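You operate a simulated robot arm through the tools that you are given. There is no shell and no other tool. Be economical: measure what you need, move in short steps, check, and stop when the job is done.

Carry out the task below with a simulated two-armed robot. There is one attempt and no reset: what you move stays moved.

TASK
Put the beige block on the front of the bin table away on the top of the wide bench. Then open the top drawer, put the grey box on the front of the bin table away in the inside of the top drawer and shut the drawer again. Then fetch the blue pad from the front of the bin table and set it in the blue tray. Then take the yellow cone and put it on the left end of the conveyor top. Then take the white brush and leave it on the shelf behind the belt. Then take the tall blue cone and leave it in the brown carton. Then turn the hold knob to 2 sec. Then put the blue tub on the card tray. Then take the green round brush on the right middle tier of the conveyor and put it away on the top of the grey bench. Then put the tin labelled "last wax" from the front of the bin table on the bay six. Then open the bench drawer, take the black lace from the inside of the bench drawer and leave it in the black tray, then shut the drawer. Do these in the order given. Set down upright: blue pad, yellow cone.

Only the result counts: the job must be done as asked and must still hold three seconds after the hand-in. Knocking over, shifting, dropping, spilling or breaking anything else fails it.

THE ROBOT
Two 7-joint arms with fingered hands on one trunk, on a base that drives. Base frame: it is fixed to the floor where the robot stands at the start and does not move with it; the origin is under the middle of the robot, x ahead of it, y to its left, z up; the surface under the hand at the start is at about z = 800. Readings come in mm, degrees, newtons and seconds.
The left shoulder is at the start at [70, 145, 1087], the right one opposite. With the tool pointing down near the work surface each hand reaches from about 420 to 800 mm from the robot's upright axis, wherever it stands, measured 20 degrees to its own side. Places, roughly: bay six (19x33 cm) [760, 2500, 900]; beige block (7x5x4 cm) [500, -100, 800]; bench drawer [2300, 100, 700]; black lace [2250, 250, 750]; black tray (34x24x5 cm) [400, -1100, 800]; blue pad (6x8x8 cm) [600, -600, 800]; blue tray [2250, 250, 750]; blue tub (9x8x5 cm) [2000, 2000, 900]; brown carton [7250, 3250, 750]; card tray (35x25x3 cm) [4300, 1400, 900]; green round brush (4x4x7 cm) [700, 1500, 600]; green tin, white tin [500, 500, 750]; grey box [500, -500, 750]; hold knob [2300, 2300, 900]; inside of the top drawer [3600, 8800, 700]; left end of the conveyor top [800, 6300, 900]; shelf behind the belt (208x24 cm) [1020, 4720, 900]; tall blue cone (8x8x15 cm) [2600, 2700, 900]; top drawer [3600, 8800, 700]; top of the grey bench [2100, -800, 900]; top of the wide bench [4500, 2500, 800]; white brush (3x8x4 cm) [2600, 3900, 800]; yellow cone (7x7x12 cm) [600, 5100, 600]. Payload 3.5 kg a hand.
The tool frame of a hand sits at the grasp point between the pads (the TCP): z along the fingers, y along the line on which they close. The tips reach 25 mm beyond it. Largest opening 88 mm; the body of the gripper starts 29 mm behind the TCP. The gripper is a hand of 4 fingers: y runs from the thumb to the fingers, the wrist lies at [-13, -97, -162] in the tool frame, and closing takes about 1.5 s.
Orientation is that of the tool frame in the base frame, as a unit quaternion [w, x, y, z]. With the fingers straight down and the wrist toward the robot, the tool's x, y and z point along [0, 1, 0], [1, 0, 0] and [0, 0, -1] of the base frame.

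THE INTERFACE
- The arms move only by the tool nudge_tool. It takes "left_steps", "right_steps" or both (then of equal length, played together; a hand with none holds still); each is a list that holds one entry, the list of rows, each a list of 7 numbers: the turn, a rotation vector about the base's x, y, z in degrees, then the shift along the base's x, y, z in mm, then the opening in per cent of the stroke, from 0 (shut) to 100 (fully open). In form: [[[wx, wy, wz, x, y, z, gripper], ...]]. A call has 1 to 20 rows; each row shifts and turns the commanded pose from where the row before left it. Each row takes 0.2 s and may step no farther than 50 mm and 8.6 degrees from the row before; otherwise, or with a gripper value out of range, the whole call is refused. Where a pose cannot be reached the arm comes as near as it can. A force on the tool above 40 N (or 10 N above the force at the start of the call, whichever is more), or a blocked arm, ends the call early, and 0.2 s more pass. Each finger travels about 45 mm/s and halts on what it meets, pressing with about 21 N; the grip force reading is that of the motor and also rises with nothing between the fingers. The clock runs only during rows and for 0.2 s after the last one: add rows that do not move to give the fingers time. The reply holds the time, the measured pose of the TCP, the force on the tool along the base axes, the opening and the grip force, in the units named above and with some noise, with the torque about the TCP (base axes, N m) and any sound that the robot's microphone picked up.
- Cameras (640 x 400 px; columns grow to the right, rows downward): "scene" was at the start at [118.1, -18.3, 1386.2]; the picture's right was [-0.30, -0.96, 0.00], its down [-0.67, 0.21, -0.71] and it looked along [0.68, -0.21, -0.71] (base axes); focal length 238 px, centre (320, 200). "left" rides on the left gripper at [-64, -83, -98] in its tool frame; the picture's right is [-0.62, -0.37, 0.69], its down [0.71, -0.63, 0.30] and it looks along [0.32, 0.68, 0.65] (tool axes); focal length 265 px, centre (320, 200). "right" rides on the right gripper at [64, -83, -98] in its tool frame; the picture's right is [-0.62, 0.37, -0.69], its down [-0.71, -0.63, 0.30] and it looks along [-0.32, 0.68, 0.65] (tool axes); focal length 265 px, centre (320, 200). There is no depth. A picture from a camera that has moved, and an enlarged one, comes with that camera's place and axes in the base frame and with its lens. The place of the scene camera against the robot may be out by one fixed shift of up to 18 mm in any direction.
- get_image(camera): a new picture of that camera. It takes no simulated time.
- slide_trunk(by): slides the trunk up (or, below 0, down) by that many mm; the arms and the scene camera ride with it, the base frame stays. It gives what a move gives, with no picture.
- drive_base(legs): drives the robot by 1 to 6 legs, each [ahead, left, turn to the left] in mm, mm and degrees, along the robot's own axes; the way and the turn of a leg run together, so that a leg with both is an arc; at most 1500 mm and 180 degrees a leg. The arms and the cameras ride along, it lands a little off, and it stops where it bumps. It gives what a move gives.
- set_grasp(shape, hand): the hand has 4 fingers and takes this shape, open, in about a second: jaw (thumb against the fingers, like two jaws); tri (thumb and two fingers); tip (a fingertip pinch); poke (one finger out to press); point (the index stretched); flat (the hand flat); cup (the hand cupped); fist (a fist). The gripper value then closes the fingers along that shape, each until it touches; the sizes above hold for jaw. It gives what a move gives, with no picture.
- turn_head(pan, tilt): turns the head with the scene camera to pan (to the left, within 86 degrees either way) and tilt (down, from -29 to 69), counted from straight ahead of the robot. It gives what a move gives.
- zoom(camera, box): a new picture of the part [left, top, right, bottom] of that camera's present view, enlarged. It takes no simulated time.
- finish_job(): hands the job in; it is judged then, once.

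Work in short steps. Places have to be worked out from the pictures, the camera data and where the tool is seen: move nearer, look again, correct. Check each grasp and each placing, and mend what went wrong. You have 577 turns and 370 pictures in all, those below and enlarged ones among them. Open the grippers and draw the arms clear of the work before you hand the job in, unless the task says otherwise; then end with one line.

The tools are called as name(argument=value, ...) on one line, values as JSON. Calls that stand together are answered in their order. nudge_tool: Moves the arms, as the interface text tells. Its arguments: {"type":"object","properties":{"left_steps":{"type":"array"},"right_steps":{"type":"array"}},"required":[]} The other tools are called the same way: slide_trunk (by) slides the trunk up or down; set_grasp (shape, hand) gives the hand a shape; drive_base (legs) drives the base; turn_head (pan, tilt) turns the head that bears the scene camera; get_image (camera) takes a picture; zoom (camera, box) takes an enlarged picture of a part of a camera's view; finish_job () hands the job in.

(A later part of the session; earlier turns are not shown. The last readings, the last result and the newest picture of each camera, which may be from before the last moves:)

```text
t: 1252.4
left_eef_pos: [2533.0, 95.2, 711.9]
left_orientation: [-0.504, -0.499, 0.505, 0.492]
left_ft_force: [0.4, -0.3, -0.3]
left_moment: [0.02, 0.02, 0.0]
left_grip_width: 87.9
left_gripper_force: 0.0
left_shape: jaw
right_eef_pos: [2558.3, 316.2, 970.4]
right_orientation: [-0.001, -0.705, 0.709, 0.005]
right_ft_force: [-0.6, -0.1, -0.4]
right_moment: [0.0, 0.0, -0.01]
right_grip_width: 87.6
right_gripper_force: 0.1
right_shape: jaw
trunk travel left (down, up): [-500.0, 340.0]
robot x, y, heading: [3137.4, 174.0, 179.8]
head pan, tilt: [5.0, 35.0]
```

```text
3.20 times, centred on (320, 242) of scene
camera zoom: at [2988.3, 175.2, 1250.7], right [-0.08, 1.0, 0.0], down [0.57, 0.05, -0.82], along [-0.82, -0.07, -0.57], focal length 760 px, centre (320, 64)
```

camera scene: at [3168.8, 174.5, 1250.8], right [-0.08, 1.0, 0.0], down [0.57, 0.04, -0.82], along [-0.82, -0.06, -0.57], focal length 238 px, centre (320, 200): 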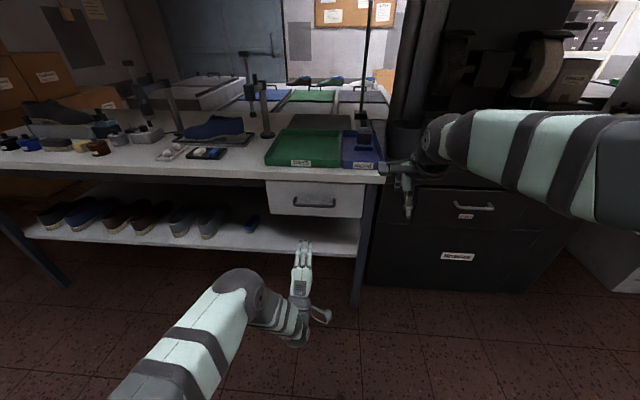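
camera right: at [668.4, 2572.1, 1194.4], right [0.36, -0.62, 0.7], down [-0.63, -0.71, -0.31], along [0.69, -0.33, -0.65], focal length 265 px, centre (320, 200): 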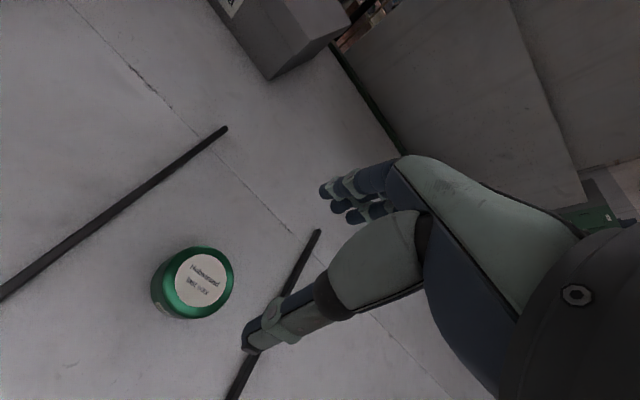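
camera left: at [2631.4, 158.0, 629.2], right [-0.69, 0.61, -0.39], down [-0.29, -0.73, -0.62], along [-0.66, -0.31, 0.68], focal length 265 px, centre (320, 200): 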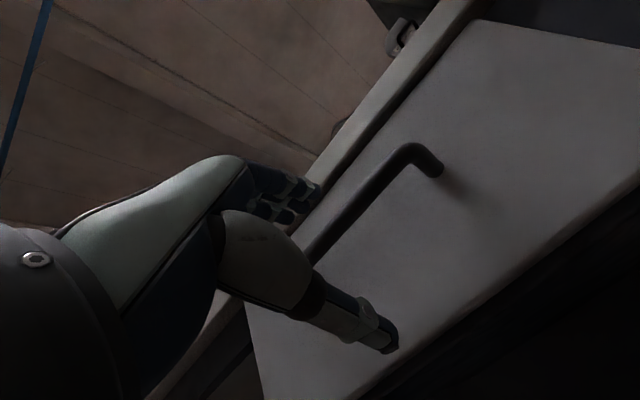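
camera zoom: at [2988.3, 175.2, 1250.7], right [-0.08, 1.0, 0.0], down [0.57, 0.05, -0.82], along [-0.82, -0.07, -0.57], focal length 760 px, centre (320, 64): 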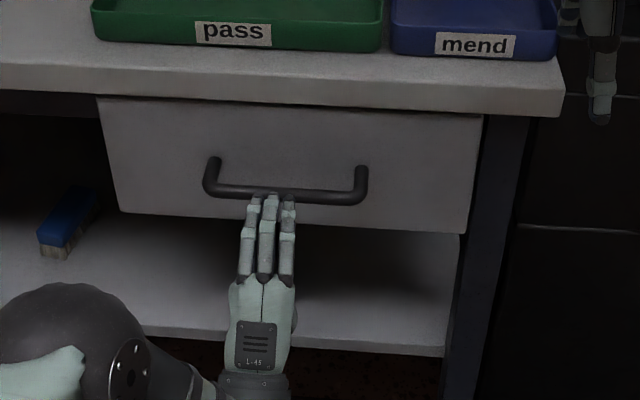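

Triangulation puts the bar at [2478, y 25–170, z≈752]. I raise the trunk 40 mm and drive 50 mm forward.

slide_trunk(by=40)

drive_base(legs=[[48, 0, 0]])

get_image(camera="left")

zoom(camera="scene", box=[220, 180, 420, 305])

```text
t: 1253.2
left_eef_pos: [2533.7, 96.2, 753.1]
left_orientation: [-0.505, -0.498, 0.506, 0.491]
left_ft_force: [0.2, -0.2, -0.3]
left_moment: [0.02, -0.01, 0.03]
left_grip_width: 87.9
left_gripper_force: 0.1
left_shape: jaw
right_eef_pos: [2558.1, 315.2, 1011.2]
right_orientation: [-0.001, -0.705, 0.71, 0.004]
right_ft_force: [0.5, -0.5, 0.2]
right_moment: [0.0, -0.04, 0.01]
right_grip_width: 87.8
right_gripper_force: 0.1
right_shape: jaw
trunk travel left (down, up): [-540.0, 300.0]
robot x, y, heading: [3133.7, 176.9, 179.7]
head pan, tilt: [5.0, 35.0]
```

```text
t: 1254.1
left_eef_pos: [2484.3, 94.7, 752.9]
left_orientation: [-0.505, -0.499, 0.505, 0.49]
left_ft_force: [0.1, -0.3, 0.0]
left_moment: [0.03, 0.02, 0.03]
left_grip_width: 87.7
left_gripper_force: 0.1
left_shape: jaw
right_eef_pos: [2509.8, 315.9, 1010.0]
right_orientation: [-0.001, -0.704, 0.71, 0.005]
right_ft_force: [-0.5, -0.6, -0.2]
right_moment: [0.0, -0.01, -0.02]
right_grip_width: 87.7
right_gripper_force: 0.0
right_shape: jaw
trunk travel left (down, up): [-540.0, 300.0]
robot x, y, heading: [3087.7, 176.8, 179.8]
head pan, tilt: [5.0, 35.0]
```

```text
69 pictures are left
camera left: at [2583.2, 158.6, 669.3], right [-0.69, 0.61, -0.39], down [-0.29, -0.73, -0.62], along [-0.66, -0.31, 0.68], focal length 265 px, centre (320, 200)
```

left: 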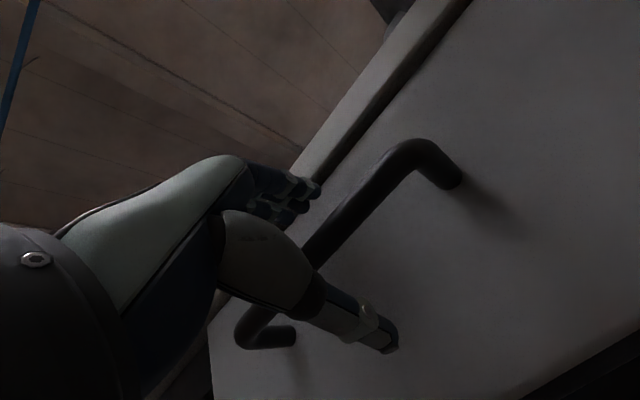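

```text
3.20 times, centred on (320, 242) of scene
camera zoom: at [2940.1, 175.5, 1290.7], right [-0.08, 1.0, 0.0], down [0.57, 0.05, -0.82], along [-0.82, -0.07, -0.57], focal length 760 px, centre (320, 64)
```

zoom: 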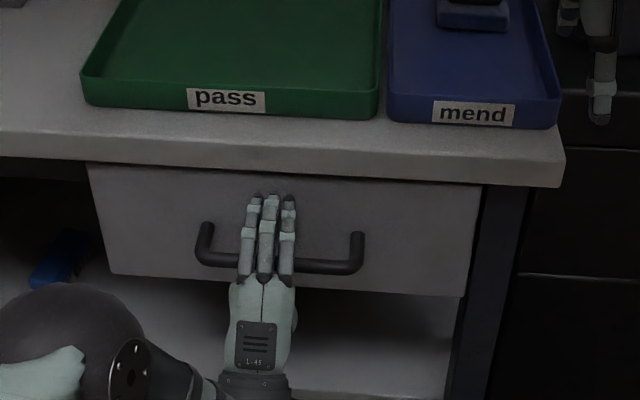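

The bar is enclosed. I close on it.

nudge_tool(left_steps=[[[0, 0, 0, -4, 0, 0, 0], [0, 0, 0, 0, 0, 0, 0], [0, 0, 0, 0, 0, 0, 0], [0, 0, 0, 0, 0, 0, 0], [0, 0, 0, 0, 0, 0, 0], [0, 0, 0, 0, 0, 0, 0], [0, 0, 0, 0, 0, 0, 0], [0, 0, 0, 0, 0, 0, 0]]])

drive_base(legs=[[-230, 0, 0]])

get_image(camera="scene")

```text
t: 1255.9
left_eef_pos: [2480.8, 96.9, 750.3]
left_orientation: [-0.504, -0.499, 0.507, 0.491]
left_ft_force: [-1.7, 1.3, -6.3]
left_moment: [0.02, 0.05, 0.01]
left_grip_width: 0.0
left_gripper_force: 20.8
left_shape: jaw
right_eef_pos: [2509.2, 315.4, 1011.4]
right_orientation: [-0.001, -0.704, 0.71, 0.005]
right_ft_force: [-0.5, 0.5, 0.2]
right_moment: [-0.02, -0.03, 0.01]
right_grip_width: 87.9
right_gripper_force: 0.0
right_shape: jaw
trunk travel left (down, up): [-540.0, 300.0]
robot x, y, heading: [3090.5, 175.3, 179.7]
head pan, tilt: [5.0, 35.0]
```

```text
t: 1257.6
left_eef_pos: [2706.7, 94.4, 752.1]
left_orientation: [-0.505, -0.499, 0.506, 0.491]
left_ft_force: [-1.0, 2.0, -12.0]
left_moment: [0.07, 0.08, -0.02]
left_grip_width: 0.1
left_gripper_force: 20.9
left_shape: jaw
right_eef_pos: [2734.8, 315.4, 1010.7]
right_orientation: [0.0, -0.704, 0.71, 0.005]
right_ft_force: [0.0, 0.0, 0.2]
right_moment: [-0.02, -0.01, 0.0]
right_grip_width: 88.0
right_gripper_force: 0.0
right_shape: jaw
trunk travel left (down, up): [-540.0, 300.0]
robot x, y, heading: [3315.9, 169.0, 179.6]
head pan, tilt: [5.0, 35.0]
```

```text
67 pictures are left
camera scene: at [3165.0, 174.5, 1290.6], right [-0.08, 1.0, 0.0], down [0.57, 0.05, -0.82], along [-0.82, -0.07, -0.57], focal length 238 px, centre (320, 200)
```

scene: 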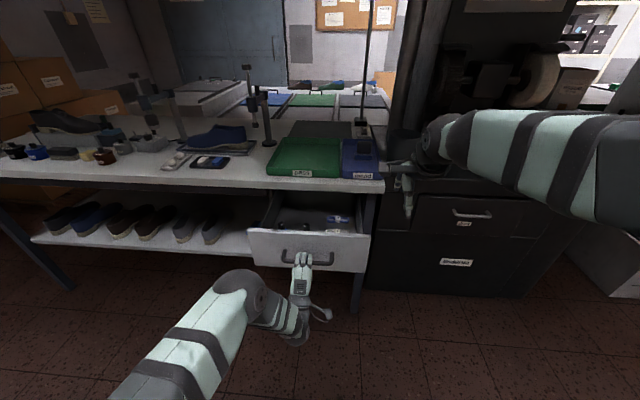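

The drawer is open. I zoom into it to find the black lace.

zoom(camera="scene", box=[240, 170, 400, 280])

```text
3.64 times, centred on (320, 225) of scene
camera zoom: at [3165.0, 174.5, 1290.6], right [-0.08, 1.0, 0.0], down [0.57, 0.05, -0.82], along [-0.82, -0.07, -0.57], focal length 864 px, centre (320, 109)
```

zoom: 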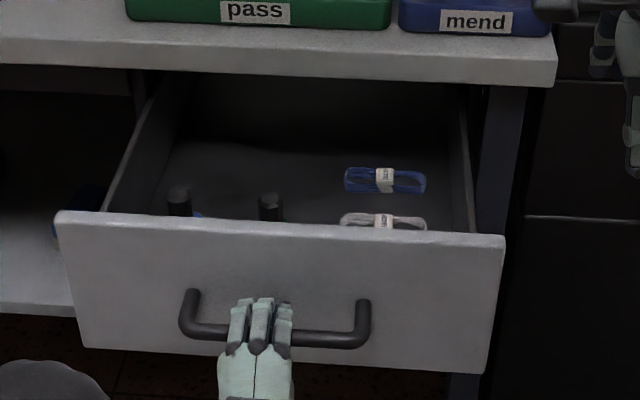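

Blue and white laces show; the black one must be in the dark or near the front. I release the handle, clear the left hand and look from above.

nudge_tool(left_steps=[[[0, 0, 0, 0, 0, 0, 100], [0, 0, 0, 0, 0, 0, 100], [0, 0, 0, 0, 0, 0, 100], [0, 0, 0, 0, 0, 0, 100], [0, 0, 0, 0, 0, 0, 100], [0, 0, 0, 0, 0, 0, 100], [0, 0, 0, 0, 0, 0, 100], [0, 0, 0, 0, 0, 0, 100]]])

drive_base(legs=[[-120, 0, 0]])

nudge_tool(left_steps=[[[0, -8.1, 0, 0, -9, 24, 100], [0, -8.1, 0, 0, -9, 24, 100], [0, -8.1, 0, 0, -9, 24, 100], [0, -8.1, 0, 0, -9, 24, 100], [0, -8.1, 0, 0, -9, 24, 100], [0, -8.1, 0, 0, -9, 24, 100], [0, -8.1, 0, 0, -9, 24, 100], [0, -8.1, 0, 0, -9, 24, 100], [0, -8.1, 0, 0, -9, 24, 100], [0, -8.1, 0, 0, -9, 24, 100], [0, -8.1, 0, 0, -9, 24, 100]]])

slide_trunk(by=110)

drive_base(legs=[[330, -20, 0.4]])

turn_head(pan=5, tilt=52)

get_image(camera="scene")

```text
t: 1259.4
left_eef_pos: [2706.3, 94.8, 752.6]
left_orientation: [-0.504, -0.498, 0.506, 0.492]
left_ft_force: [-0.1, -0.6, 0.4]
left_moment: [0.01, -0.02, 0.01]
left_grip_width: 87.8
left_gripper_force: 0.1
left_shape: jaw
right_eef_pos: [2735.6, 314.2, 1010.6]
right_orientation: [-0.001, -0.704, 0.71, 0.005]
right_ft_force: [-0.2, -1.4, -0.8]
right_moment: [-0.02, 0.03, 0.03]
right_grip_width: 87.6
right_gripper_force: 0.0
right_shape: jaw
trunk travel left (down, up): [-540.0, 300.0]
robot x, y, heading: [3313.6, 172.8, 179.5]
head pan, tilt: [5.0, 35.0]
```

```text
t: 1260.7
left_eef_pos: [2828.2, 94.1, 752.5]
left_orientation: [-0.505, -0.499, 0.506, 0.491]
left_ft_force: [0.2, -0.3, 0.8]
left_moment: [0.03, -0.03, 0.01]
left_grip_width: 87.9
left_gripper_force: 0.0
left_shape: jaw
right_eef_pos: [2857.3, 313.7, 1011.0]
right_orientation: [-0.001, -0.704, 0.71, 0.005]
right_ft_force: [-0.2, 0.2, -0.1]
right_moment: [0.02, 0.02, 0.0]
right_grip_width: 87.8
right_gripper_force: 0.1
right_shape: jaw
trunk travel left (down, up): [-540.0, 300.0]
robot x, y, heading: [3434.8, 174.0, 179.8]
head pan, tilt: [5.0, 35.0]
```

```text
t: 1263.1
left_eef_pos: [2825.3, -3.7, 1016.4]
left_orientation: [-0.006, -0.699, 0.715, -0.001]
left_ft_force: [0.3, -0.1, 0.2]
left_moment: [0.02, -0.01, 0.0]
left_grip_width: 87.8
left_gripper_force: 0.1
left_shape: jaw
right_eef_pos: [2856.4, 314.6, 1011.3]
right_orientation: [-0.002, -0.703, 0.711, 0.004]
right_ft_force: [0.2, 0.0, 0.2]
right_moment: [-0.02, 0.0, 0.0]
right_grip_width: 88.0
right_gripper_force: 0.1
right_shape: jaw
trunk travel left (down, up): [-540.0, 300.0]
robot x, y, heading: [3434.3, 175.6, 179.6]
head pan, tilt: [5.0, 35.0]
```

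```text
t: 1264.5
left_eef_pos: [2825.6, -5.2, 1125.3]
left_orientation: [-0.005, -0.7, 0.714, 0.001]
left_ft_force: [1.3, -0.6, -0.4]
left_moment: [0.01, 0.04, -0.01]
left_grip_width: 87.6
left_gripper_force: 0.0
left_shape: jaw
right_eef_pos: [2857.2, 314.7, 1121.0]
right_orientation: [-0.002, -0.704, 0.71, 0.005]
right_ft_force: [0.3, -0.3, -1.2]
right_moment: [0.02, 0.0, -0.02]
right_grip_width: 88.1
right_gripper_force: 0.2
right_shape: jaw
trunk travel left (down, up): [-650.0, 190.0]
robot x, y, heading: [3435.8, 175.8, 179.9]
head pan, tilt: [5.0, 35.0]
```

```text
t: 1266.7
left_eef_pos: [2494.4, 12.6, 1126.7]
left_orientation: [-0.005, -0.702, 0.712, 0.0]
left_ft_force: [-0.2, 0.3, -0.8]
left_moment: [0.02, -0.03, 0.0]
left_grip_width: 88.0
left_gripper_force: 0.1
left_shape: jaw
right_eef_pos: [2525.3, 331.7, 1121.9]
right_orientation: [-0.002, -0.705, 0.709, 0.005]
right_ft_force: [0.2, 0.0, -0.6]
right_moment: [-0.01, -0.01, 0.0]
right_grip_width: 87.8
right_gripper_force: 0.1
right_shape: jaw
trunk travel left (down, up): [-650.0, 190.0]
robot x, y, heading: [3103.1, 196.8, 180.0]
head pan, tilt: [5.0, 35.0]
```

```text
t: 1267.5
left_eef_pos: [2494.7, 13.4, 1125.9]
left_orientation: [-0.004, -0.701, 0.713, 0.001]
left_ft_force: [0.4, 0.0, 0.5]
left_moment: [0.04, 0.03, 0.04]
left_grip_width: 87.9
left_gripper_force: 0.0
left_shape: jaw
right_eef_pos: [2524.9, 331.1, 1121.6]
right_orientation: [-0.001, -0.706, 0.708, 0.005]
right_ft_force: [0.5, 0.1, 0.6]
right_moment: [-0.01, 0.03, 0.0]
right_grip_width: 88.0
right_gripper_force: 0.0
right_shape: jaw
trunk travel left (down, up): [-650.0, 190.0]
robot x, y, heading: [3103.9, 191.6, 179.7]
head pan, tilt: [5.0, 52.0]
```

```text
65 pictures are left
camera scene: at [2968.3, 194.6, 1376.4], right [-0.09, 1.0, 0.0], down [0.78, 0.07, -0.62], along [-0.61, -0.05, -0.79], focal length 238 px, centre (320, 200)
```

scene: 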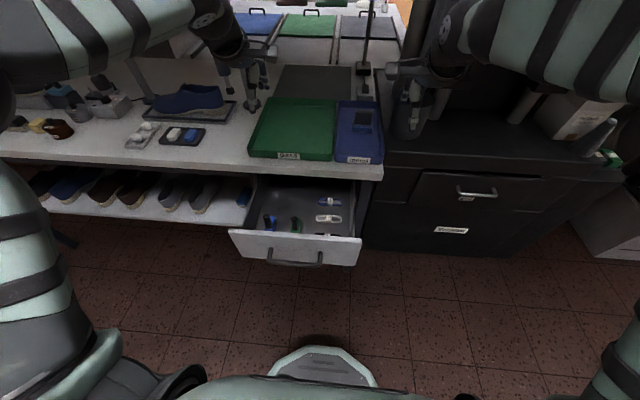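

zoom(camera="scene", box=[220, 165, 380, 275])

get_image(camera="left")

```text
3.64 times, centred on (300, 220) of scene
camera zoom: at [2968.3, 194.6, 1376.4], right [-0.09, 1.0, 0.0], down [0.78, 0.07, -0.62], along [-0.61, -0.05, -0.79], focal length 864 px, centre (393, 127)
```

zoom: 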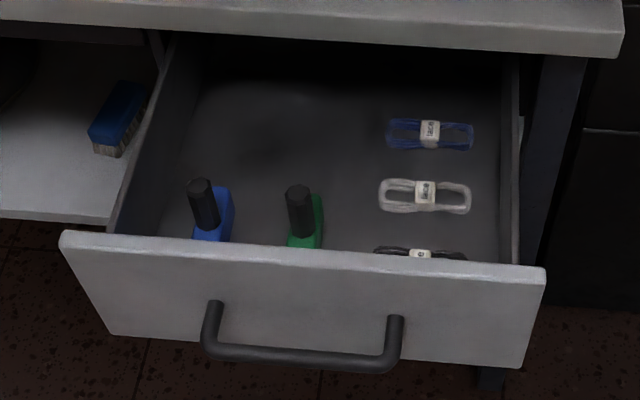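

```text
63 pictures are left
camera left: at [2579.1, 76.2, 1224.0], right [0.37, 0.61, -0.7], down [0.62, -0.73, -0.3], along [-0.69, -0.32, -0.65], focal length 265 px, centre (320, 200)
```

left: 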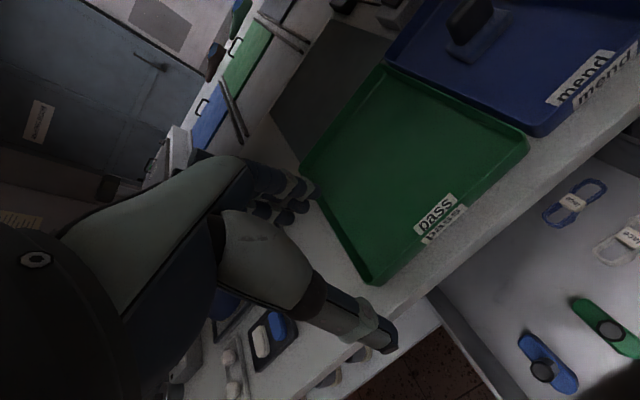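

The black lace lies nearest the front wall, about [2586,183], floor z≈670. To keep the wrist clear of the drawer front, I reposition and tilt the right hand 28° so its fingers point down and slightly toward me.

drive_base(legs=[[-40, 105, 0]])

nudge_tool(right_steps=[[[0, -7, 0, 5, -10, -35, 60], [0, -7, 0, 5, -10, -35, 60], [0, -7, 0, 5, -10, -35, 60], [0, -7, 0, 5, -10, -35, 60]]])

get_image(camera="right")

get_image(camera="scene")

```text
t: 1268.7
left_eef_pos: [2533.7, -89.1, 1126.0]
left_orientation: [-0.005, -0.701, 0.713, 0.0]
left_ft_force: [0.3, 0.2, 0.0]
left_moment: [0.0, -0.01, 0.02]
left_grip_width: 87.7
left_gripper_force: 0.1
left_shape: jaw
right_eef_pos: [2563.5, 231.0, 1120.1]
right_orientation: [-0.002, -0.706, 0.708, 0.004]
right_ft_force: [0.2, 1.1, -0.3]
right_moment: [0.02, 0.02, 0.01]
right_grip_width: 87.9
right_gripper_force: 0.1
right_shape: jaw
trunk travel left (down, up): [-650.0, 190.0]
robot x, y, heading: [3145.3, 93.5, 179.9]
head pan, tilt: [5.0, 52.0]
```

```text
t: 1269.7
left_eef_pos: [2532.9, -89.1, 1125.1]
left_orientation: [-0.005, -0.701, 0.713, -0.001]
left_ft_force: [-0.1, -0.5, 0.0]
left_moment: [-0.01, 0.02, 0.0]
left_grip_width: 87.7
left_gripper_force: 0.1
left_shape: jaw
right_eef_pos: [2582.5, 190.6, 978.8]
right_orientation: [0.171, -0.685, 0.688, -0.167]
right_ft_force: [-0.4, 0.5, -0.2]
right_moment: [0.0, -0.03, 0.03]
right_grip_width: 53.2
right_gripper_force: 0.0
right_shape: jaw
trunk travel left (down, up): [-650.0, 190.0]
robot x, y, heading: [3143.1, 90.8, 179.8]
head pan, tilt: [5.0, 52.0]
```

```text
62 pictures are left
camera right: at [2609.4, 124.6, 1104.8], right [-0.65, 0.62, 0.45], down [0.7, 0.71, 0.03], along [-0.3, 0.33, -0.89], focal length 265 px, centre (320, 200)
```

right: 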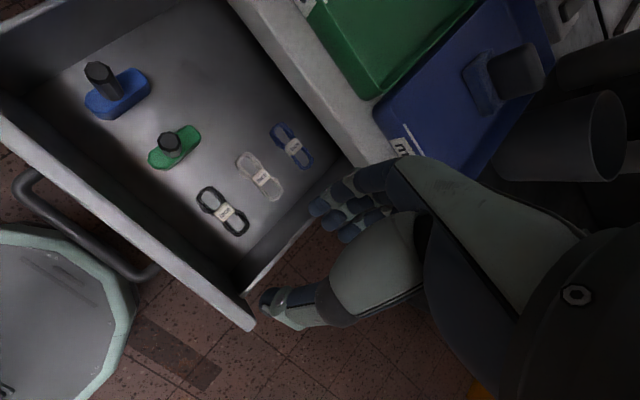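

```text
61 pictures are left
camera scene: at [3005.7, 91.9, 1376.2], right [-0.09, 1.0, 0.0], down [0.79, 0.07, -0.61], along [-0.61, -0.05, -0.79], focal length 238 px, centre (320, 200)
```

scene: 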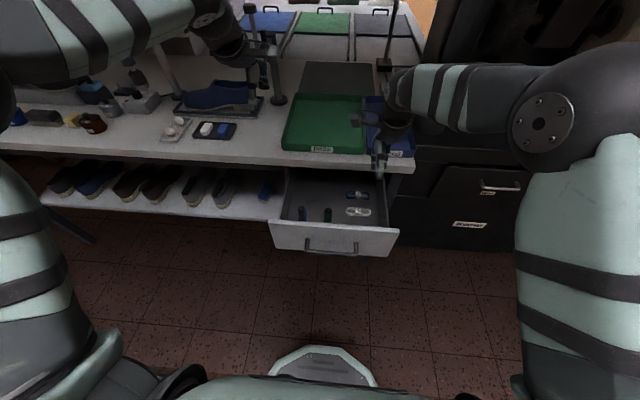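

The black lace is clearly visible at [2598,179], lying along y; the drawer front's rim is only z≈785, so a 12° tilt suffices. I rotate back 16°, centre, and lower to z≈770.

nudge_tool(right_steps=[[[0, 8, 0, 6, -6, -35, 55], [0, 8, 0, 6, -6, -35, 55], [0, 0, 0, 0, 0, -45, 55], [0, 0, 0, 0, 0, -45, 55], [0, 0, 0, 0, 0, -45, 55]]])

get_image(camera="right")

```text
t: 1270.9
left_eef_pos: [2532.4, -88.5, 1125.6]
left_orientation: [-0.004, -0.701, 0.713, -0.001]
left_ft_force: [0.1, -0.3, 0.2]
left_moment: [0.0, -0.02, 0.02]
left_grip_width: 87.8
left_gripper_force: 0.1
left_shape: jaw
right_eef_pos: [2594.7, 177.8, 774.7]
right_orientation: [0.072, -0.702, 0.705, -0.068]
right_ft_force: [0.3, 0.1, 0.3]
right_moment: [-0.01, 0.03, 0.01]
right_grip_width: 48.7
right_gripper_force: 0.1
right_shape: jaw
trunk travel left (down, up): [-650.0, 190.0]
robot x, y, heading: [3142.7, 94.5, 179.8]
head pan, tilt: [5.0, 52.0]
```

```text
60 pictures are left
camera right: at [2656.6, 112.1, 887.4], right [-0.5, 0.62, 0.61], down [0.68, 0.71, -0.17], along [-0.54, 0.33, -0.77], focal length 265 px, centre (320, 200)
```

right: 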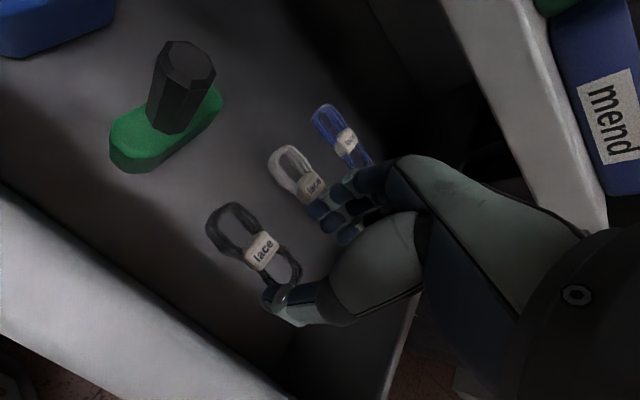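

The lace is at about [2590,185]. I shift (-9,+6) and lower to z≈715, then look.

nudge_tool(right_steps=[[[0, 0, 0, -9, 6, -20, 55], [0, 0, 0, 0, 0, -20, 55], [0, 0, 0, 0, 0, -18, 55]]])

get_image(camera="right")

```text
t: 1271.7
left_eef_pos: [2535.0, -90.7, 1127.8]
left_orientation: [-0.005, -0.701, 0.713, -0.001]
left_ft_force: [-0.1, -0.1, 0.1]
left_moment: [0.03, 0.0, 0.0]
left_grip_width: 88.0
left_gripper_force: 0.1
left_shape: jaw
right_eef_pos: [2588.2, 183.6, 716.9]
right_orientation: [0.072, -0.703, 0.704, -0.067]
right_ft_force: [-0.1, 0.5, 0.4]
right_moment: [0.02, 0.0, 0.01]
right_grip_width: 48.7
right_gripper_force: 0.1
right_shape: jaw
trunk travel left (down, up): [-650.0, 190.0]
robot x, y, heading: [3143.4, 95.2, 179.8]
head pan, tilt: [5.0, 52.0]
```

```text
59 pictures are left
camera right: at [2649.0, 118.0, 830.2], right [-0.5, 0.62, 0.61], down [0.68, 0.71, -0.17], along [-0.54, 0.33, -0.77], focal length 265 px, centre (320, 200)
```

right: 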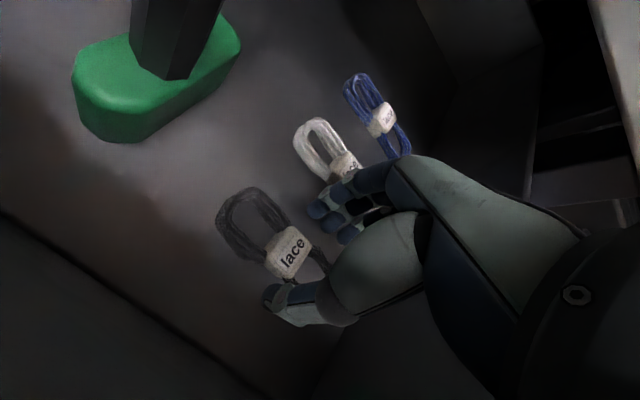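

The label lies just below the fingertips. I lower a few mm more until light contact.

nudge_tool(right_steps=[[[0, 0, 0, 0, 0, -6, 55], [0, 0, 0, 0, 0, -5, 55], [0, 0, 0, 0, 0, -5, 55]]])

get_image(camera="right")

```text
t: 1272.5
left_eef_pos: [2539.8, -88.5, 1131.0]
left_orientation: [-0.006, -0.701, 0.713, 0.002]
left_ft_force: [-0.6, -0.4, -0.1]
left_moment: [-0.02, 0.01, 0.01]
left_grip_width: 87.8
left_gripper_force: 0.1
left_shape: jaw
right_eef_pos: [2584.6, 182.7, 710.0]
right_orientation: [0.066, -0.702, 0.707, -0.062]
right_ft_force: [-0.9, 0.1, 39.9]
right_moment: [-0.18, 0.79, -0.07]
right_grip_width: 44.7
right_gripper_force: 0.0
right_shape: jaw
trunk travel left (down, up): [-650.0, 190.0]
robot x, y, heading: [3143.5, 91.0, 179.8]
head pan, tilt: [5.0, 52.0]
```

```text
58 pictures are left
camera right: at [2649.2, 117.7, 821.7], right [-0.48, 0.62, 0.62], down [0.68, 0.71, -0.18], along [-0.55, 0.33, -0.76], focal length 265 px, centre (320, 200)
```

right: 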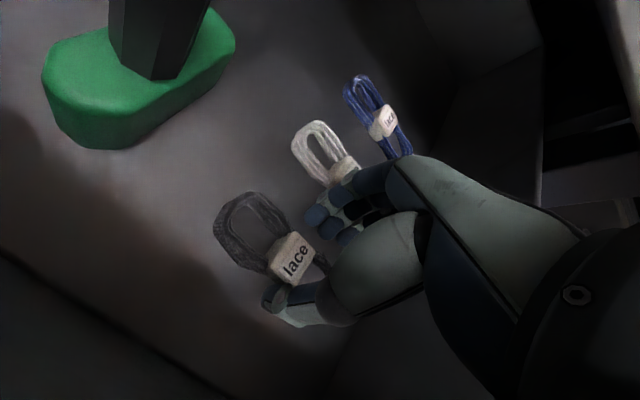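

The far fingertips rest on the drawer floor, the lace between. I ease up 3 mm and close.

nudge_tool(right_steps=[[[0, 0, 0, 0, 0, 3, 55], [0, 0, 0, 0, 0, 0, 35], [0, 0, 0, 0, 0, 0, 15], [0, 0, 0, 0, 0, 0, 0], [0, 0, 0, 0, 0, 0, 0], [0, 0, 0, 0, 0, 0, 0]]])

get_image(camera="right")

```text
t: 1273.9
left_eef_pos: [2537.3, -90.6, 1127.5]
left_orientation: [-0.007, -0.701, 0.713, 0.002]
left_ft_force: [-0.1, 0.1, 0.4]
left_moment: [-0.01, 0.0, 0.03]
left_grip_width: 87.7
left_gripper_force: 0.1
left_shape: jaw
right_eef_pos: [2587.3, 182.4, 708.0]
right_orientation: [0.071, -0.702, 0.705, -0.066]
right_ft_force: [-1.9, -2.5, 25.6]
right_moment: [-0.15, 0.26, -0.03]
right_grip_width: 32.1
right_gripper_force: 20.8
right_shape: jaw
trunk travel left (down, up): [-650.0, 190.0]
robot x, y, heading: [3145.7, 94.8, 180.1]
head pan, tilt: [5.0, 52.0]
```

```text
57 pictures are left
camera right: at [2650.3, 117.9, 820.4], right [-0.49, 0.62, 0.61], down [0.68, 0.71, -0.17], along [-0.54, 0.33, -0.77], focal length 265 px, centre (320, 200)
```

right: 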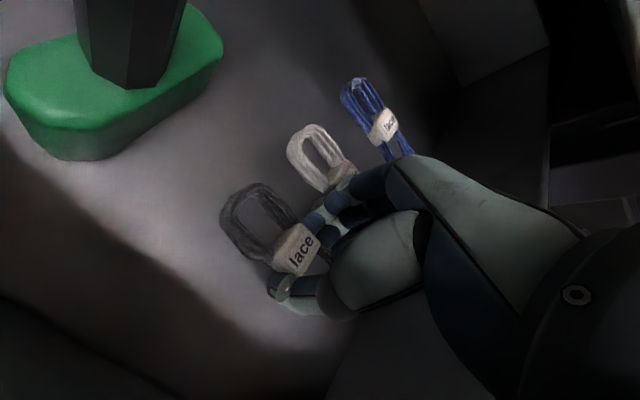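

Gripped at 32 mm. I lift gently and check.

nudge_tool(right_steps=[[[0, 0, 0, 0, 0, 10, 0], [0, 0, 0, 0, 0, 20, 0], [0, 0, 0, 0, 0, 30, 0], [0, 0, 0, 0, 0, 35, 0]]])

get_image(camera="right")

```text
t: 1274.9
left_eef_pos: [2535.8, -88.5, 1127.3]
left_orientation: [-0.005, -0.701, 0.713, 0.0]
left_ft_force: [1.0, -0.4, 0.6]
left_moment: [-0.02, -0.03, -0.03]
left_grip_width: 87.9
left_gripper_force: 0.1
left_shape: jaw
right_eef_pos: [2588.9, 183.0, 799.5]
right_orientation: [0.073, -0.702, 0.705, -0.068]
right_ft_force: [-0.2, 0.0, 0.5]
right_moment: [-0.01, 0.03, 0.02]
right_grip_width: 29.6
right_gripper_force: 21.4
right_shape: jaw
trunk travel left (down, up): [-650.0, 190.0]
robot x, y, heading: [3146.5, 93.0, 179.8]
head pan, tilt: [5.0, 52.0]
```

```text
56 pictures are left
camera right: at [2649.8, 117.6, 912.5], right [-0.5, 0.62, 0.61], down [0.68, 0.71, -0.17], along [-0.54, 0.33, -0.78], focal length 265 px, centre (320, 200)
```

right: 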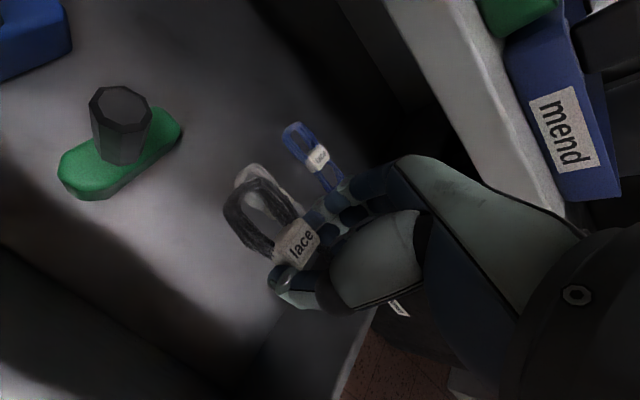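

The black lace is lifted out; the others stay. I raise it and drive to the south lane by strafing.

nudge_tool(right_steps=[[[0, 0, 0, 0, 0, 45, 0], [0, 0, 0, 0, 0, 45, 0], [0, 0, 0, 0, 0, 45, 0], [0, 0, 0, 0, 0, 45, 0], [0, 0, 0, 0, 0, 45, 0], [0, 0, 0, 0, 0, 45, 0]]])

drive_base(legs=[[-160, 0, 0], [0, 1000, 0], [0, 880, 0]])

```text
t: 1276.3
left_eef_pos: [2534.5, -89.3, 1125.9]
left_orientation: [-0.005, -0.701, 0.713, 0.001]
left_ft_force: [-0.6, 0.6, -0.2]
left_moment: [0.01, -0.04, 0.02]
left_grip_width: 88.1
left_gripper_force: 0.0
left_shape: jaw
right_eef_pos: [2589.3, 183.1, 1069.7]
right_orientation: [0.072, -0.702, 0.705, -0.069]
right_ft_force: [-0.4, 0.0, -0.1]
right_moment: [-0.02, -0.03, 0.0]
right_grip_width: 29.3
right_gripper_force: 20.8
right_shape: jaw
trunk travel left (down, up): [-650.0, 190.0]
robot x, y, heading: [3143.1, 92.5, 180.1]
head pan, tilt: [5.0, 52.0]
```

```text
t: 1286.8
left_eef_pos: [2676.4, -1985.4, 1125.3]
left_orientation: [-0.004, -0.695, 0.719, 0.001]
left_ft_force: [0.5, 1.4, 0.5]
left_moment: [0.0, 0.03, 0.01]
left_grip_width: 88.0
left_gripper_force: 0.1
left_shape: jaw
right_eef_pos: [2736.4, -1713.7, 1068.3]
right_orientation: [0.072, -0.697, 0.71, -0.07]
right_ft_force: [-0.7, 0.0, 0.6]
right_moment: [0.0, 0.01, 0.02]
right_grip_width: 29.3
right_gripper_force: 21.0
right_shape: jaw
trunk travel left (down, up): [-650.0, 190.0]
robot x, y, heading: [3288.2, -1815.5, 179.1]
head pan, tilt: [5.0, 52.0]
```

drive_base(legs=[[0, -20, 0.9], [1200, 0, 0], [1200, 0, 0], [450, 0, 0]])

drive_base(legs=[[0, 0, -90]])

turn_head(pan=0, tilt=42)

get_image(camera="scene")

```text
t: 1301.5
left_eef_pos: [-204.6, -1945.9, 1127.1]
left_orientation: [-0.005, -0.69, 0.724, 0.0]
left_ft_force: [0.5, 0.3, -0.5]
left_moment: [-0.02, 0.01, 0.0]
left_grip_width: 87.8
left_gripper_force: 0.1
left_shape: jaw
right_eef_pos: [-142.7, -1676.1, 1068.2]
right_orientation: [0.071, -0.691, 0.716, -0.07]
right_ft_force: [0.2, 1.0, -0.4]
right_moment: [0.01, 0.01, 0.0]
right_grip_width: 29.5
right_gripper_force: 21.8
right_shape: jaw
trunk travel left (down, up): [-650.0, 190.0]
robot x, y, heading: [410.6, -1782.1, 178.4]
head pan, tilt: [5.0, 52.0]
```

```text
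t: 1305.7
left_eef_pos: [240.3, -1169.7, 1125.9]
left_orientation: [-0.004, 0.02, 1.0, 0.003]
left_ft_force: [-0.1, 0.1, -1.4]
left_moment: [0.01, -0.01, 0.04]
left_grip_width: 87.9
left_gripper_force: 0.1
left_shape: jaw
right_eef_pos: [511.1, -1229.3, 1069.5]
right_orientation: [0.001, 0.011, 0.995, -0.1]
right_ft_force: [-0.7, 0.1, -0.8]
right_moment: [-0.02, 0.01, 0.0]
right_grip_width: 29.3
right_gripper_force: 20.4
right_shape: jaw
trunk travel left (down, up): [-650.0, 190.0]
robot x, y, heading: [412.6, -1785.1, 88.8]
head pan, tilt: [5.0, 52.0]
```

```text
t: 1306.4
left_eef_pos: [240.5, -1169.5, 1125.7]
left_orientation: [-0.004, 0.02, 1.0, 0.003]
left_ft_force: [0.7, -0.3, -0.8]
left_moment: [0.0, 0.0, -0.04]
left_grip_width: 87.6
left_gripper_force: 0.1
left_shape: jaw
right_eef_pos: [510.1, -1229.9, 1069.3]
right_orientation: [0.001, 0.011, 0.995, -0.1]
right_ft_force: [-0.9, -0.1, 0.0]
right_moment: [0.0, 0.01, -0.02]
right_grip_width: 29.4
right_gripper_force: 20.7
right_shape: jaw
trunk travel left (down, up): [-650.0, 190.0]
robot x, y, heading: [407.8, -1780.0, 89.0]
head pan, tilt: [0.0, 42.0]
```

```text
55 pictures are left
camera scene: at [402.1, -1642.7, 1390.2], right [1.0, -0.02, 0.0], down [-0.01, -0.67, -0.74], along [0.02, 0.74, -0.67], focal length 238 px, centre (320, 200)
```

scene: 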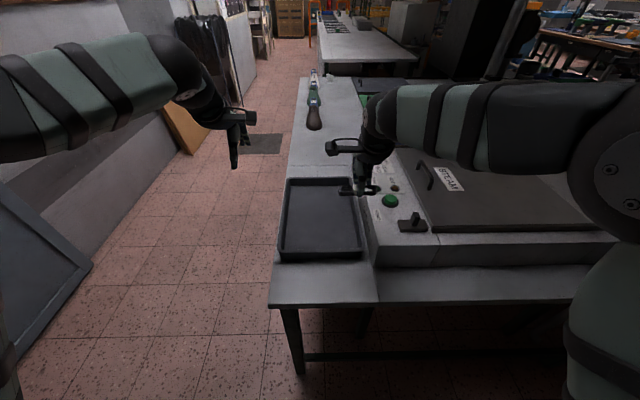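

The black tray is straight ahead, centred near [415,-1070]. I bring the lace over it and lower partly.

nudge_tool(right_steps=[[[0, 0, 0, -23, 33, 0, 0], [0, 0, 0, -23, 33, 0, 0], [0, 0, 0, -23, 33, 0, 0], [0, 0, 0, -21, 30, 0, 0], [0, 0, 0, 0, 0, -40, 0], [0, 0, 0, 0, 0, -40, 0], [0, 0, 0, 0, 0, -40, 0]]])

get_image(camera="right")

get_image(camera="scene")

```text
t: 1308.0
left_eef_pos: [239.5, -1168.7, 1125.7]
left_orientation: [-0.003, 0.018, 1.0, 0.004]
left_ft_force: [-0.3, -0.2, 0.3]
left_moment: [0.02, -0.02, -0.01]
left_grip_width: 87.8
left_gripper_force: 0.0
left_shape: jaw
right_eef_pos: [425.6, -1116.4, 946.7]
right_orientation: [0.001, 0.011, 0.995, -0.1]
right_ft_force: [1.1, -1.1, -0.1]
right_moment: [0.01, -0.01, 0.02]
right_grip_width: 29.4
right_gripper_force: 21.5
right_shape: jaw
right hand out of reach, approached as far as the arm can: row 4
trunk travel left (down, up): [-650.0, 190.0]
robot x, y, heading: [409.6, -1784.1, 88.8]
head pan, tilt: [0.0, 42.0]
```

```text
54 pictures are left
camera right: at [359.8, -1177.0, 1059.9], right [0.63, 0.48, 0.61], down [0.7, -0.69, -0.17], along [0.34, 0.53, -0.78], focal length 265 px, centre (320, 200)
```

right: 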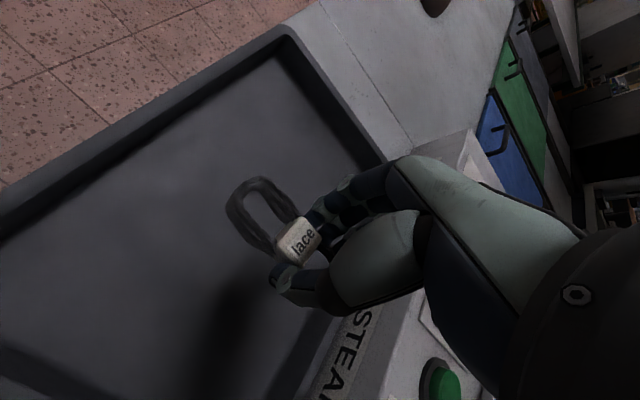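

```text
53 pictures are left
camera scene: at [402.0, -1641.8, 1390.2], right [1.0, -0.02, 0.0], down [-0.01, -0.67, -0.74], along [0.02, 0.74, -0.67], focal length 238 px, centre (320, 200)
```

scene: 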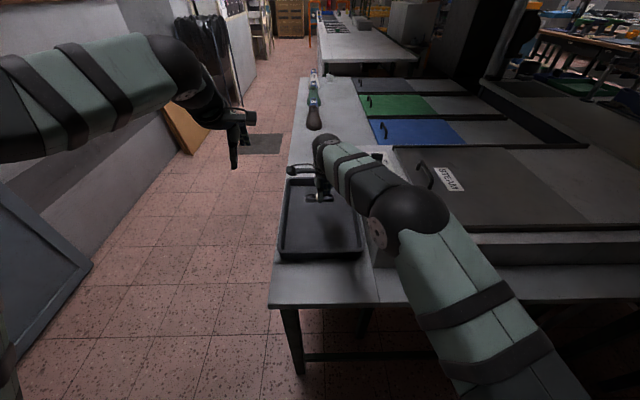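

The lace is over the tray. I lower close to the tray floor.

nudge_tool(right_steps=[[[0, 0, 0, 0, 0, -35, 0], [0, 0, 0, 0, 0, -30, 0], [0, 0, 0, 0, 0, -15, 0], [0, 0, 0, 0, 0, -8, 0], [0, 0, 0, 0, 0, -7, 0], [0, 0, 0, 0, 0, -6, 0], [0, 0, 0, 0, 0, -6, 0]]])

get_image(camera="right")

```text
t: 1309.6
left_eef_pos: [240.3, -1168.6, 1125.0]
left_orientation: [-0.004, 0.019, 1.0, 0.003]
left_ft_force: [-0.9, 0.3, -0.1]
left_moment: [-0.02, -0.01, -0.03]
left_grip_width: 87.7
left_gripper_force: 0.0
left_shape: jaw
right_eef_pos: [427.6, -1116.3, 839.5]
right_orientation: [0.002, 0.012, 0.995, -0.1]
right_ft_force: [-0.4, -0.1, -0.5]
right_moment: [-0.03, 0.01, -0.02]
right_grip_width: 29.1
right_gripper_force: 21.0
right_shape: jaw
trunk travel left (down, up): [-650.0, 190.0]
robot x, y, heading: [408.2, -1781.5, 88.7]
head pan, tilt: [0.0, 42.0]
```

```text
52 pictures are left
camera right: at [360.8, -1177.0, 952.7], right [0.63, 0.48, 0.61], down [0.7, -0.7, -0.17], along [0.34, 0.53, -0.77], focal length 265 px, centre (320, 200)
```

right: 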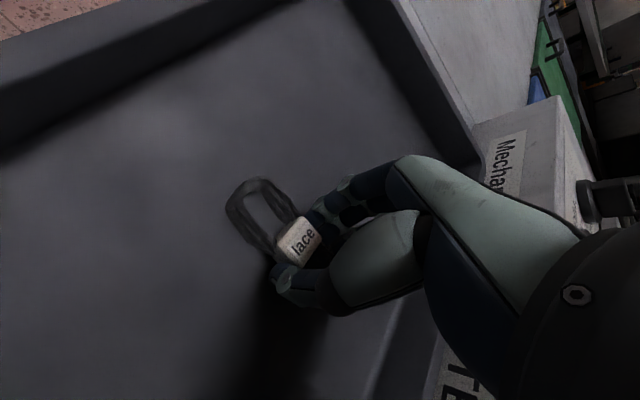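

Nearly down. A few mm more until contact, then I release and rise.

nudge_tool(right_steps=[[[0, 0, 0, 0, 0, -5, 0], [0, 0, 0, 0, 0, -5, 0], [0, 0, 0, 0, 0, 0, 30], [0, 0, 0, 0, 0, 0, 60], [0, 0, 0, 0, 0, 0, 80], [0, 0, 0, 0, 0, 0, 80], [0, 0, 0, 0, 0, 0, 80], [0, 0, 0, 0, 0, 30, 80], [0, 0, 0, 0, 0, 45, 80], [0, 0, 0, 0, 0, 45, 80], [0, 0, 0, 0, 0, 45, 80], [0, 0, 0, 0, 0, 45, 80]]])

get_image(camera="right")

```text
t: 1312.2
left_eef_pos: [240.3, -1170.7, 1126.9]
left_orientation: [-0.004, 0.019, 1.0, 0.005]
left_ft_force: [-0.1, -0.1, -0.4]
left_moment: [0.02, 0.01, 0.0]
left_grip_width: 88.0
left_gripper_force: 0.1
left_shape: jaw
right_eef_pos: [428.5, -1119.8, 1040.2]
right_orientation: [0.001, 0.013, 0.995, -0.1]
right_ft_force: [0.2, -0.4, -0.2]
right_moment: [-0.02, -0.01, 0.02]
right_grip_width: 70.3
right_gripper_force: 0.2
right_shape: jaw
trunk travel left (down, up): [-650.0, 190.0]
robot x, y, heading: [407.0, -1778.9, 88.9]
head pan, tilt: [0.0, 42.0]
```

```text
51 pictures are left
camera right: at [362.6, -1180.2, 1153.8], right [0.63, 0.48, 0.61], down [0.7, -0.7, -0.17], along [0.34, 0.53, -0.77], focal length 265 px, centre (320, 200)
```

right: 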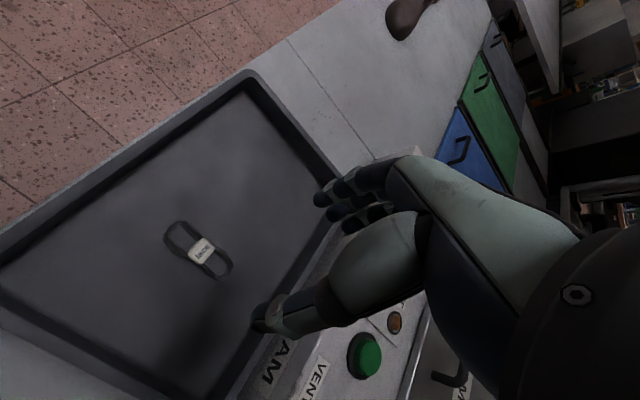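

The black lace lies in the black tray. Now back to shut the bench drawer.

nudge_tool(right_steps=[[[-3, 0, 0, 20, -28, 20, 100], [-3, 0, 0, 20, -28, 20, 100], [-3, 0, 0, 20, -28, 20, 100], [-2.4, 0, 0, 20, -28, 20, 100]]])

drive_base(legs=[[0, 0, -89], [1200, -15, 0], [1200, 0, 0], [480, 0, 0]])

```text
t: 1313.2
left_eef_pos: [240.7, -1171.5, 1127.7]
left_orientation: [-0.003, 0.02, 1.0, 0.004]
left_ft_force: [-0.2, -0.5, 0.2]
left_moment: [0.03, 0.06, 0.0]
left_grip_width: 88.0
left_gripper_force: 0.1
left_shape: jaw
right_eef_pos: [510.7, -1232.9, 1118.9]
right_orientation: [0.003, 0.011, 0.98, -0.198]
right_ft_force: [-0.5, -0.1, 0.0]
right_moment: [0.02, -0.02, 0.0]
right_grip_width: 87.8
right_gripper_force: 0.0
right_shape: jaw
trunk travel left (down, up): [-650.0, 190.0]
robot x, y, heading: [413.3, -1782.3, 88.7]
head pan, tilt: [0.0, 42.0]
```

```text
t: 1331.0
left_eef_pos: [3871.4, -1540.7, 1126.2]
left_orientation: [0.0, 0.706, 0.708, 0.005]
left_ft_force: [0.6, 0.2, 0.0]
left_moment: [-0.01, -0.03, -0.01]
left_grip_width: 87.7
left_gripper_force: 0.1
left_shape: jaw
right_eef_pos: [3822.2, -1812.2, 1120.6]
right_orientation: [-0.135, 0.688, 0.699, -0.145]
right_ft_force: [0.4, 0.8, 0.8]
right_moment: [0.0, 0.02, -0.03]
right_grip_width: 87.8
right_gripper_force: 0.1
right_shape: jaw
trunk travel left (down, up): [-650.0, 190.0]
robot x, y, heading: [3265.1, -1731.5, 1.2]
head pan, tilt: [0.0, 42.0]
```

drive_base(legs=[[0, -100, 88.8], [1000, 0, 0], [890, 0, 0], [0, 0, 90]])

slide_trunk(by=-150)

turn_head(pan=5, tilt=35)

get_image(camera="scene")

```text
t: 1348.1
left_eef_pos: [2719.8, -86.3, 1126.1]
left_orientation: [-0.005, -0.7, 0.714, 0.0]
left_ft_force: [0.5, -0.5, 0.3]
left_moment: [0.0, 0.02, -0.02]
left_grip_width: 87.9
left_gripper_force: 0.0
left_shape: jaw
right_eef_pos: [2776.0, 186.1, 1119.2]
right_orientation: [0.143, -0.691, 0.695, -0.137]
right_ft_force: [-0.3, -0.1, -0.4]
right_moment: [-0.03, 0.0, 0.02]
right_grip_width: 87.8
right_gripper_force: 0.0
right_shape: jaw
trunk travel left (down, up): [-650.0, 190.0]
robot x, y, heading: [3328.3, 95.3, 179.7]
head pan, tilt: [0.0, 42.0]
```

```text
t: 1349.8
left_eef_pos: [2720.4, -85.5, 976.7]
left_orientation: [-0.005, -0.7, 0.714, 0.0]
left_ft_force: [-0.4, 0.1, 0.3]
left_moment: [0.01, -0.01, 0.02]
left_grip_width: 87.9
left_gripper_force: 0.0
left_shape: jaw
right_eef_pos: [2775.9, 184.7, 969.0]
right_orientation: [0.143, -0.691, 0.695, -0.136]
right_ft_force: [0.5, 1.4, -0.6]
right_moment: [0.0, 0.0, 0.01]
right_grip_width: 88.0
right_gripper_force: 0.1
right_shape: jaw
trunk travel left (down, up): [-500.0, 340.0]
robot x, y, heading: [3334.2, 94.5, 179.8]
head pan, tilt: [0.0, 42.0]
```

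```text
t: 1350.5
left_eef_pos: [2720.0, -85.4, 976.9]
left_orientation: [-0.004, -0.7, 0.714, 0.0]
left_ft_force: [0.4, -0.1, -0.1]
left_moment: [0.01, 0.03, 0.0]
left_grip_width: 87.8
left_gripper_force: 0.0
left_shape: jaw
right_eef_pos: [2775.5, 184.3, 969.3]
right_orientation: [0.144, -0.691, 0.695, -0.137]
right_ft_force: [0.0, -0.5, -0.2]
right_moment: [-0.01, 0.0, -0.01]
right_grip_width: 87.6
right_gripper_force: 0.0
right_shape: jaw
trunk travel left (down, up): [-500.0, 340.0]
robot x, y, heading: [3334.5, 95.8, 179.8]
head pan, tilt: [5.0, 35.0]
```

```text
50 pictures are left
camera scene: at [3182.4, 92.6, 1250.7], right [-0.08, 1.0, 0.0], down [0.57, 0.05, -0.82], along [-0.82, -0.07, -0.57], focal length 238 px, centre (320, 200)
```

scene: 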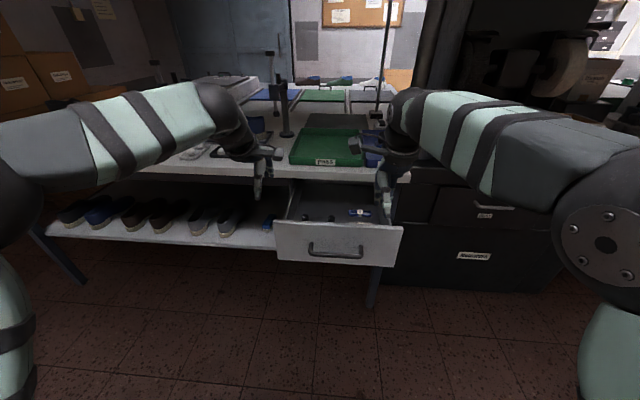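

The drawer is still open as left. I back off a little, align, and bring the left hand forward-pointing and closed below the handle.

drive_base(legs=[[-130, -80, 0]])

nudge_tool(left_steps=[[[0, 8.1, 0, 0, 7, -25, 0], [0, 8.1, 0, 0, 7, -25, 0], [0, 8.1, 0, 0, 7, -25, 0], [0, 8.1, 0, 0, 7, -25, 0], [0, 8.1, 0, 0, 7, -25, 0], [0, 8.1, 0, 0, 7, -25, 0], [0, 8.1, 0, 0, 7, -25, 0], [0, 8.1, 0, 0, 7, -25, 0], [0, 8.1, 0, 0, 7, -25, 0], [0, 8.1, 0, 0, 7, -25, 0], [0, 8.1, 0, 0, 7, -25, 0]]], right_steps=[[[0, 2, 0, 8, 0, 4, 100], [0, 2, 0, 8, 0, 4, 100], [0, 2, 0, 8, 0, 4, 100], [0, 2, 0, 8, 0, 4, 100], [0, 2, 0, 8, 0, 4, 100], [0, 2, 0, 8, 0, 4, 100], [0, 2, 0, 8, 0, 4, 100], [0, 2, 0, 8, 0, 4, 100], [0, 2, 0, 8, 0, 4, 100], [0, 2, 0, 8, 0, 4, 100], [0, 2, 0, 8, 0, 4, 100]]])

zoom(camera="scene", box=[220, 160, 420, 300])

```text
t: 1351.9
left_eef_pos: [2847.0, -4.2, 975.7]
left_orientation: [-0.005, -0.699, 0.715, 0.0]
left_ft_force: [0.0, -0.3, 0.2]
left_moment: [0.0, 0.0, -0.01]
left_grip_width: 87.6
left_gripper_force: 0.1
left_shape: jaw
right_eef_pos: [2902.8, 266.5, 968.9]
right_orientation: [0.143, -0.691, 0.696, -0.137]
right_ft_force: [-0.3, 0.4, 0.9]
right_moment: [0.01, 0.03, -0.02]
right_grip_width: 87.8
right_gripper_force: 0.0
right_shape: jaw
trunk travel left (down, up): [-500.0, 340.0]
robot x, y, heading: [3457.0, 174.6, 179.4]
head pan, tilt: [5.0, 35.0]
```

```text
t: 1354.3
left_eef_pos: [2848.1, 72.5, 699.6]
left_orientation: [0.506, 0.498, -0.505, -0.491]
left_ft_force: [0.4, -0.3, 0.0]
left_moment: [-0.02, -0.01, -0.02]
left_grip_width: 0.0
left_gripper_force: 21.0
left_shape: jaw
right_eef_pos: [2990.6, 265.8, 1012.8]
right_orientation: [0.007, -0.703, 0.711, -0.003]
right_ft_force: [-0.3, -0.4, 0.2]
right_moment: [-0.01, -0.01, -0.02]
right_grip_width: 87.5
right_gripper_force: 0.0
right_shape: jaw
trunk travel left (down, up): [-500.0, 340.0]
robot x, y, heading: [3455.3, 174.6, 179.8]
head pan, tilt: [5.0, 35.0]
```

```text
2.86 times, centred on (320, 230) of scene
camera zoom: at [3309.0, 173.3, 1250.8], right [-0.08, 1.0, 0.0], down [0.57, 0.05, -0.82], along [-0.82, -0.07, -0.57], focal length 679 px, centre (320, 114)
```

zoom: 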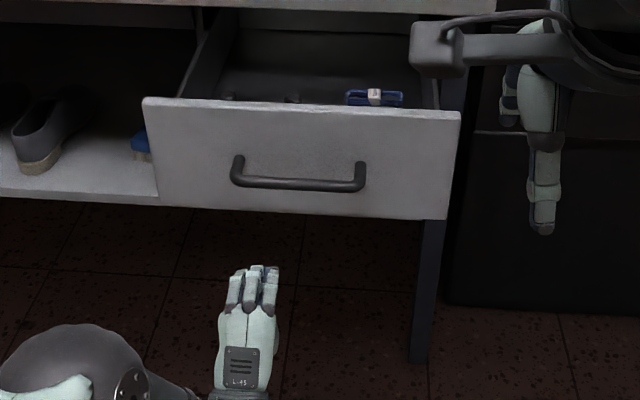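

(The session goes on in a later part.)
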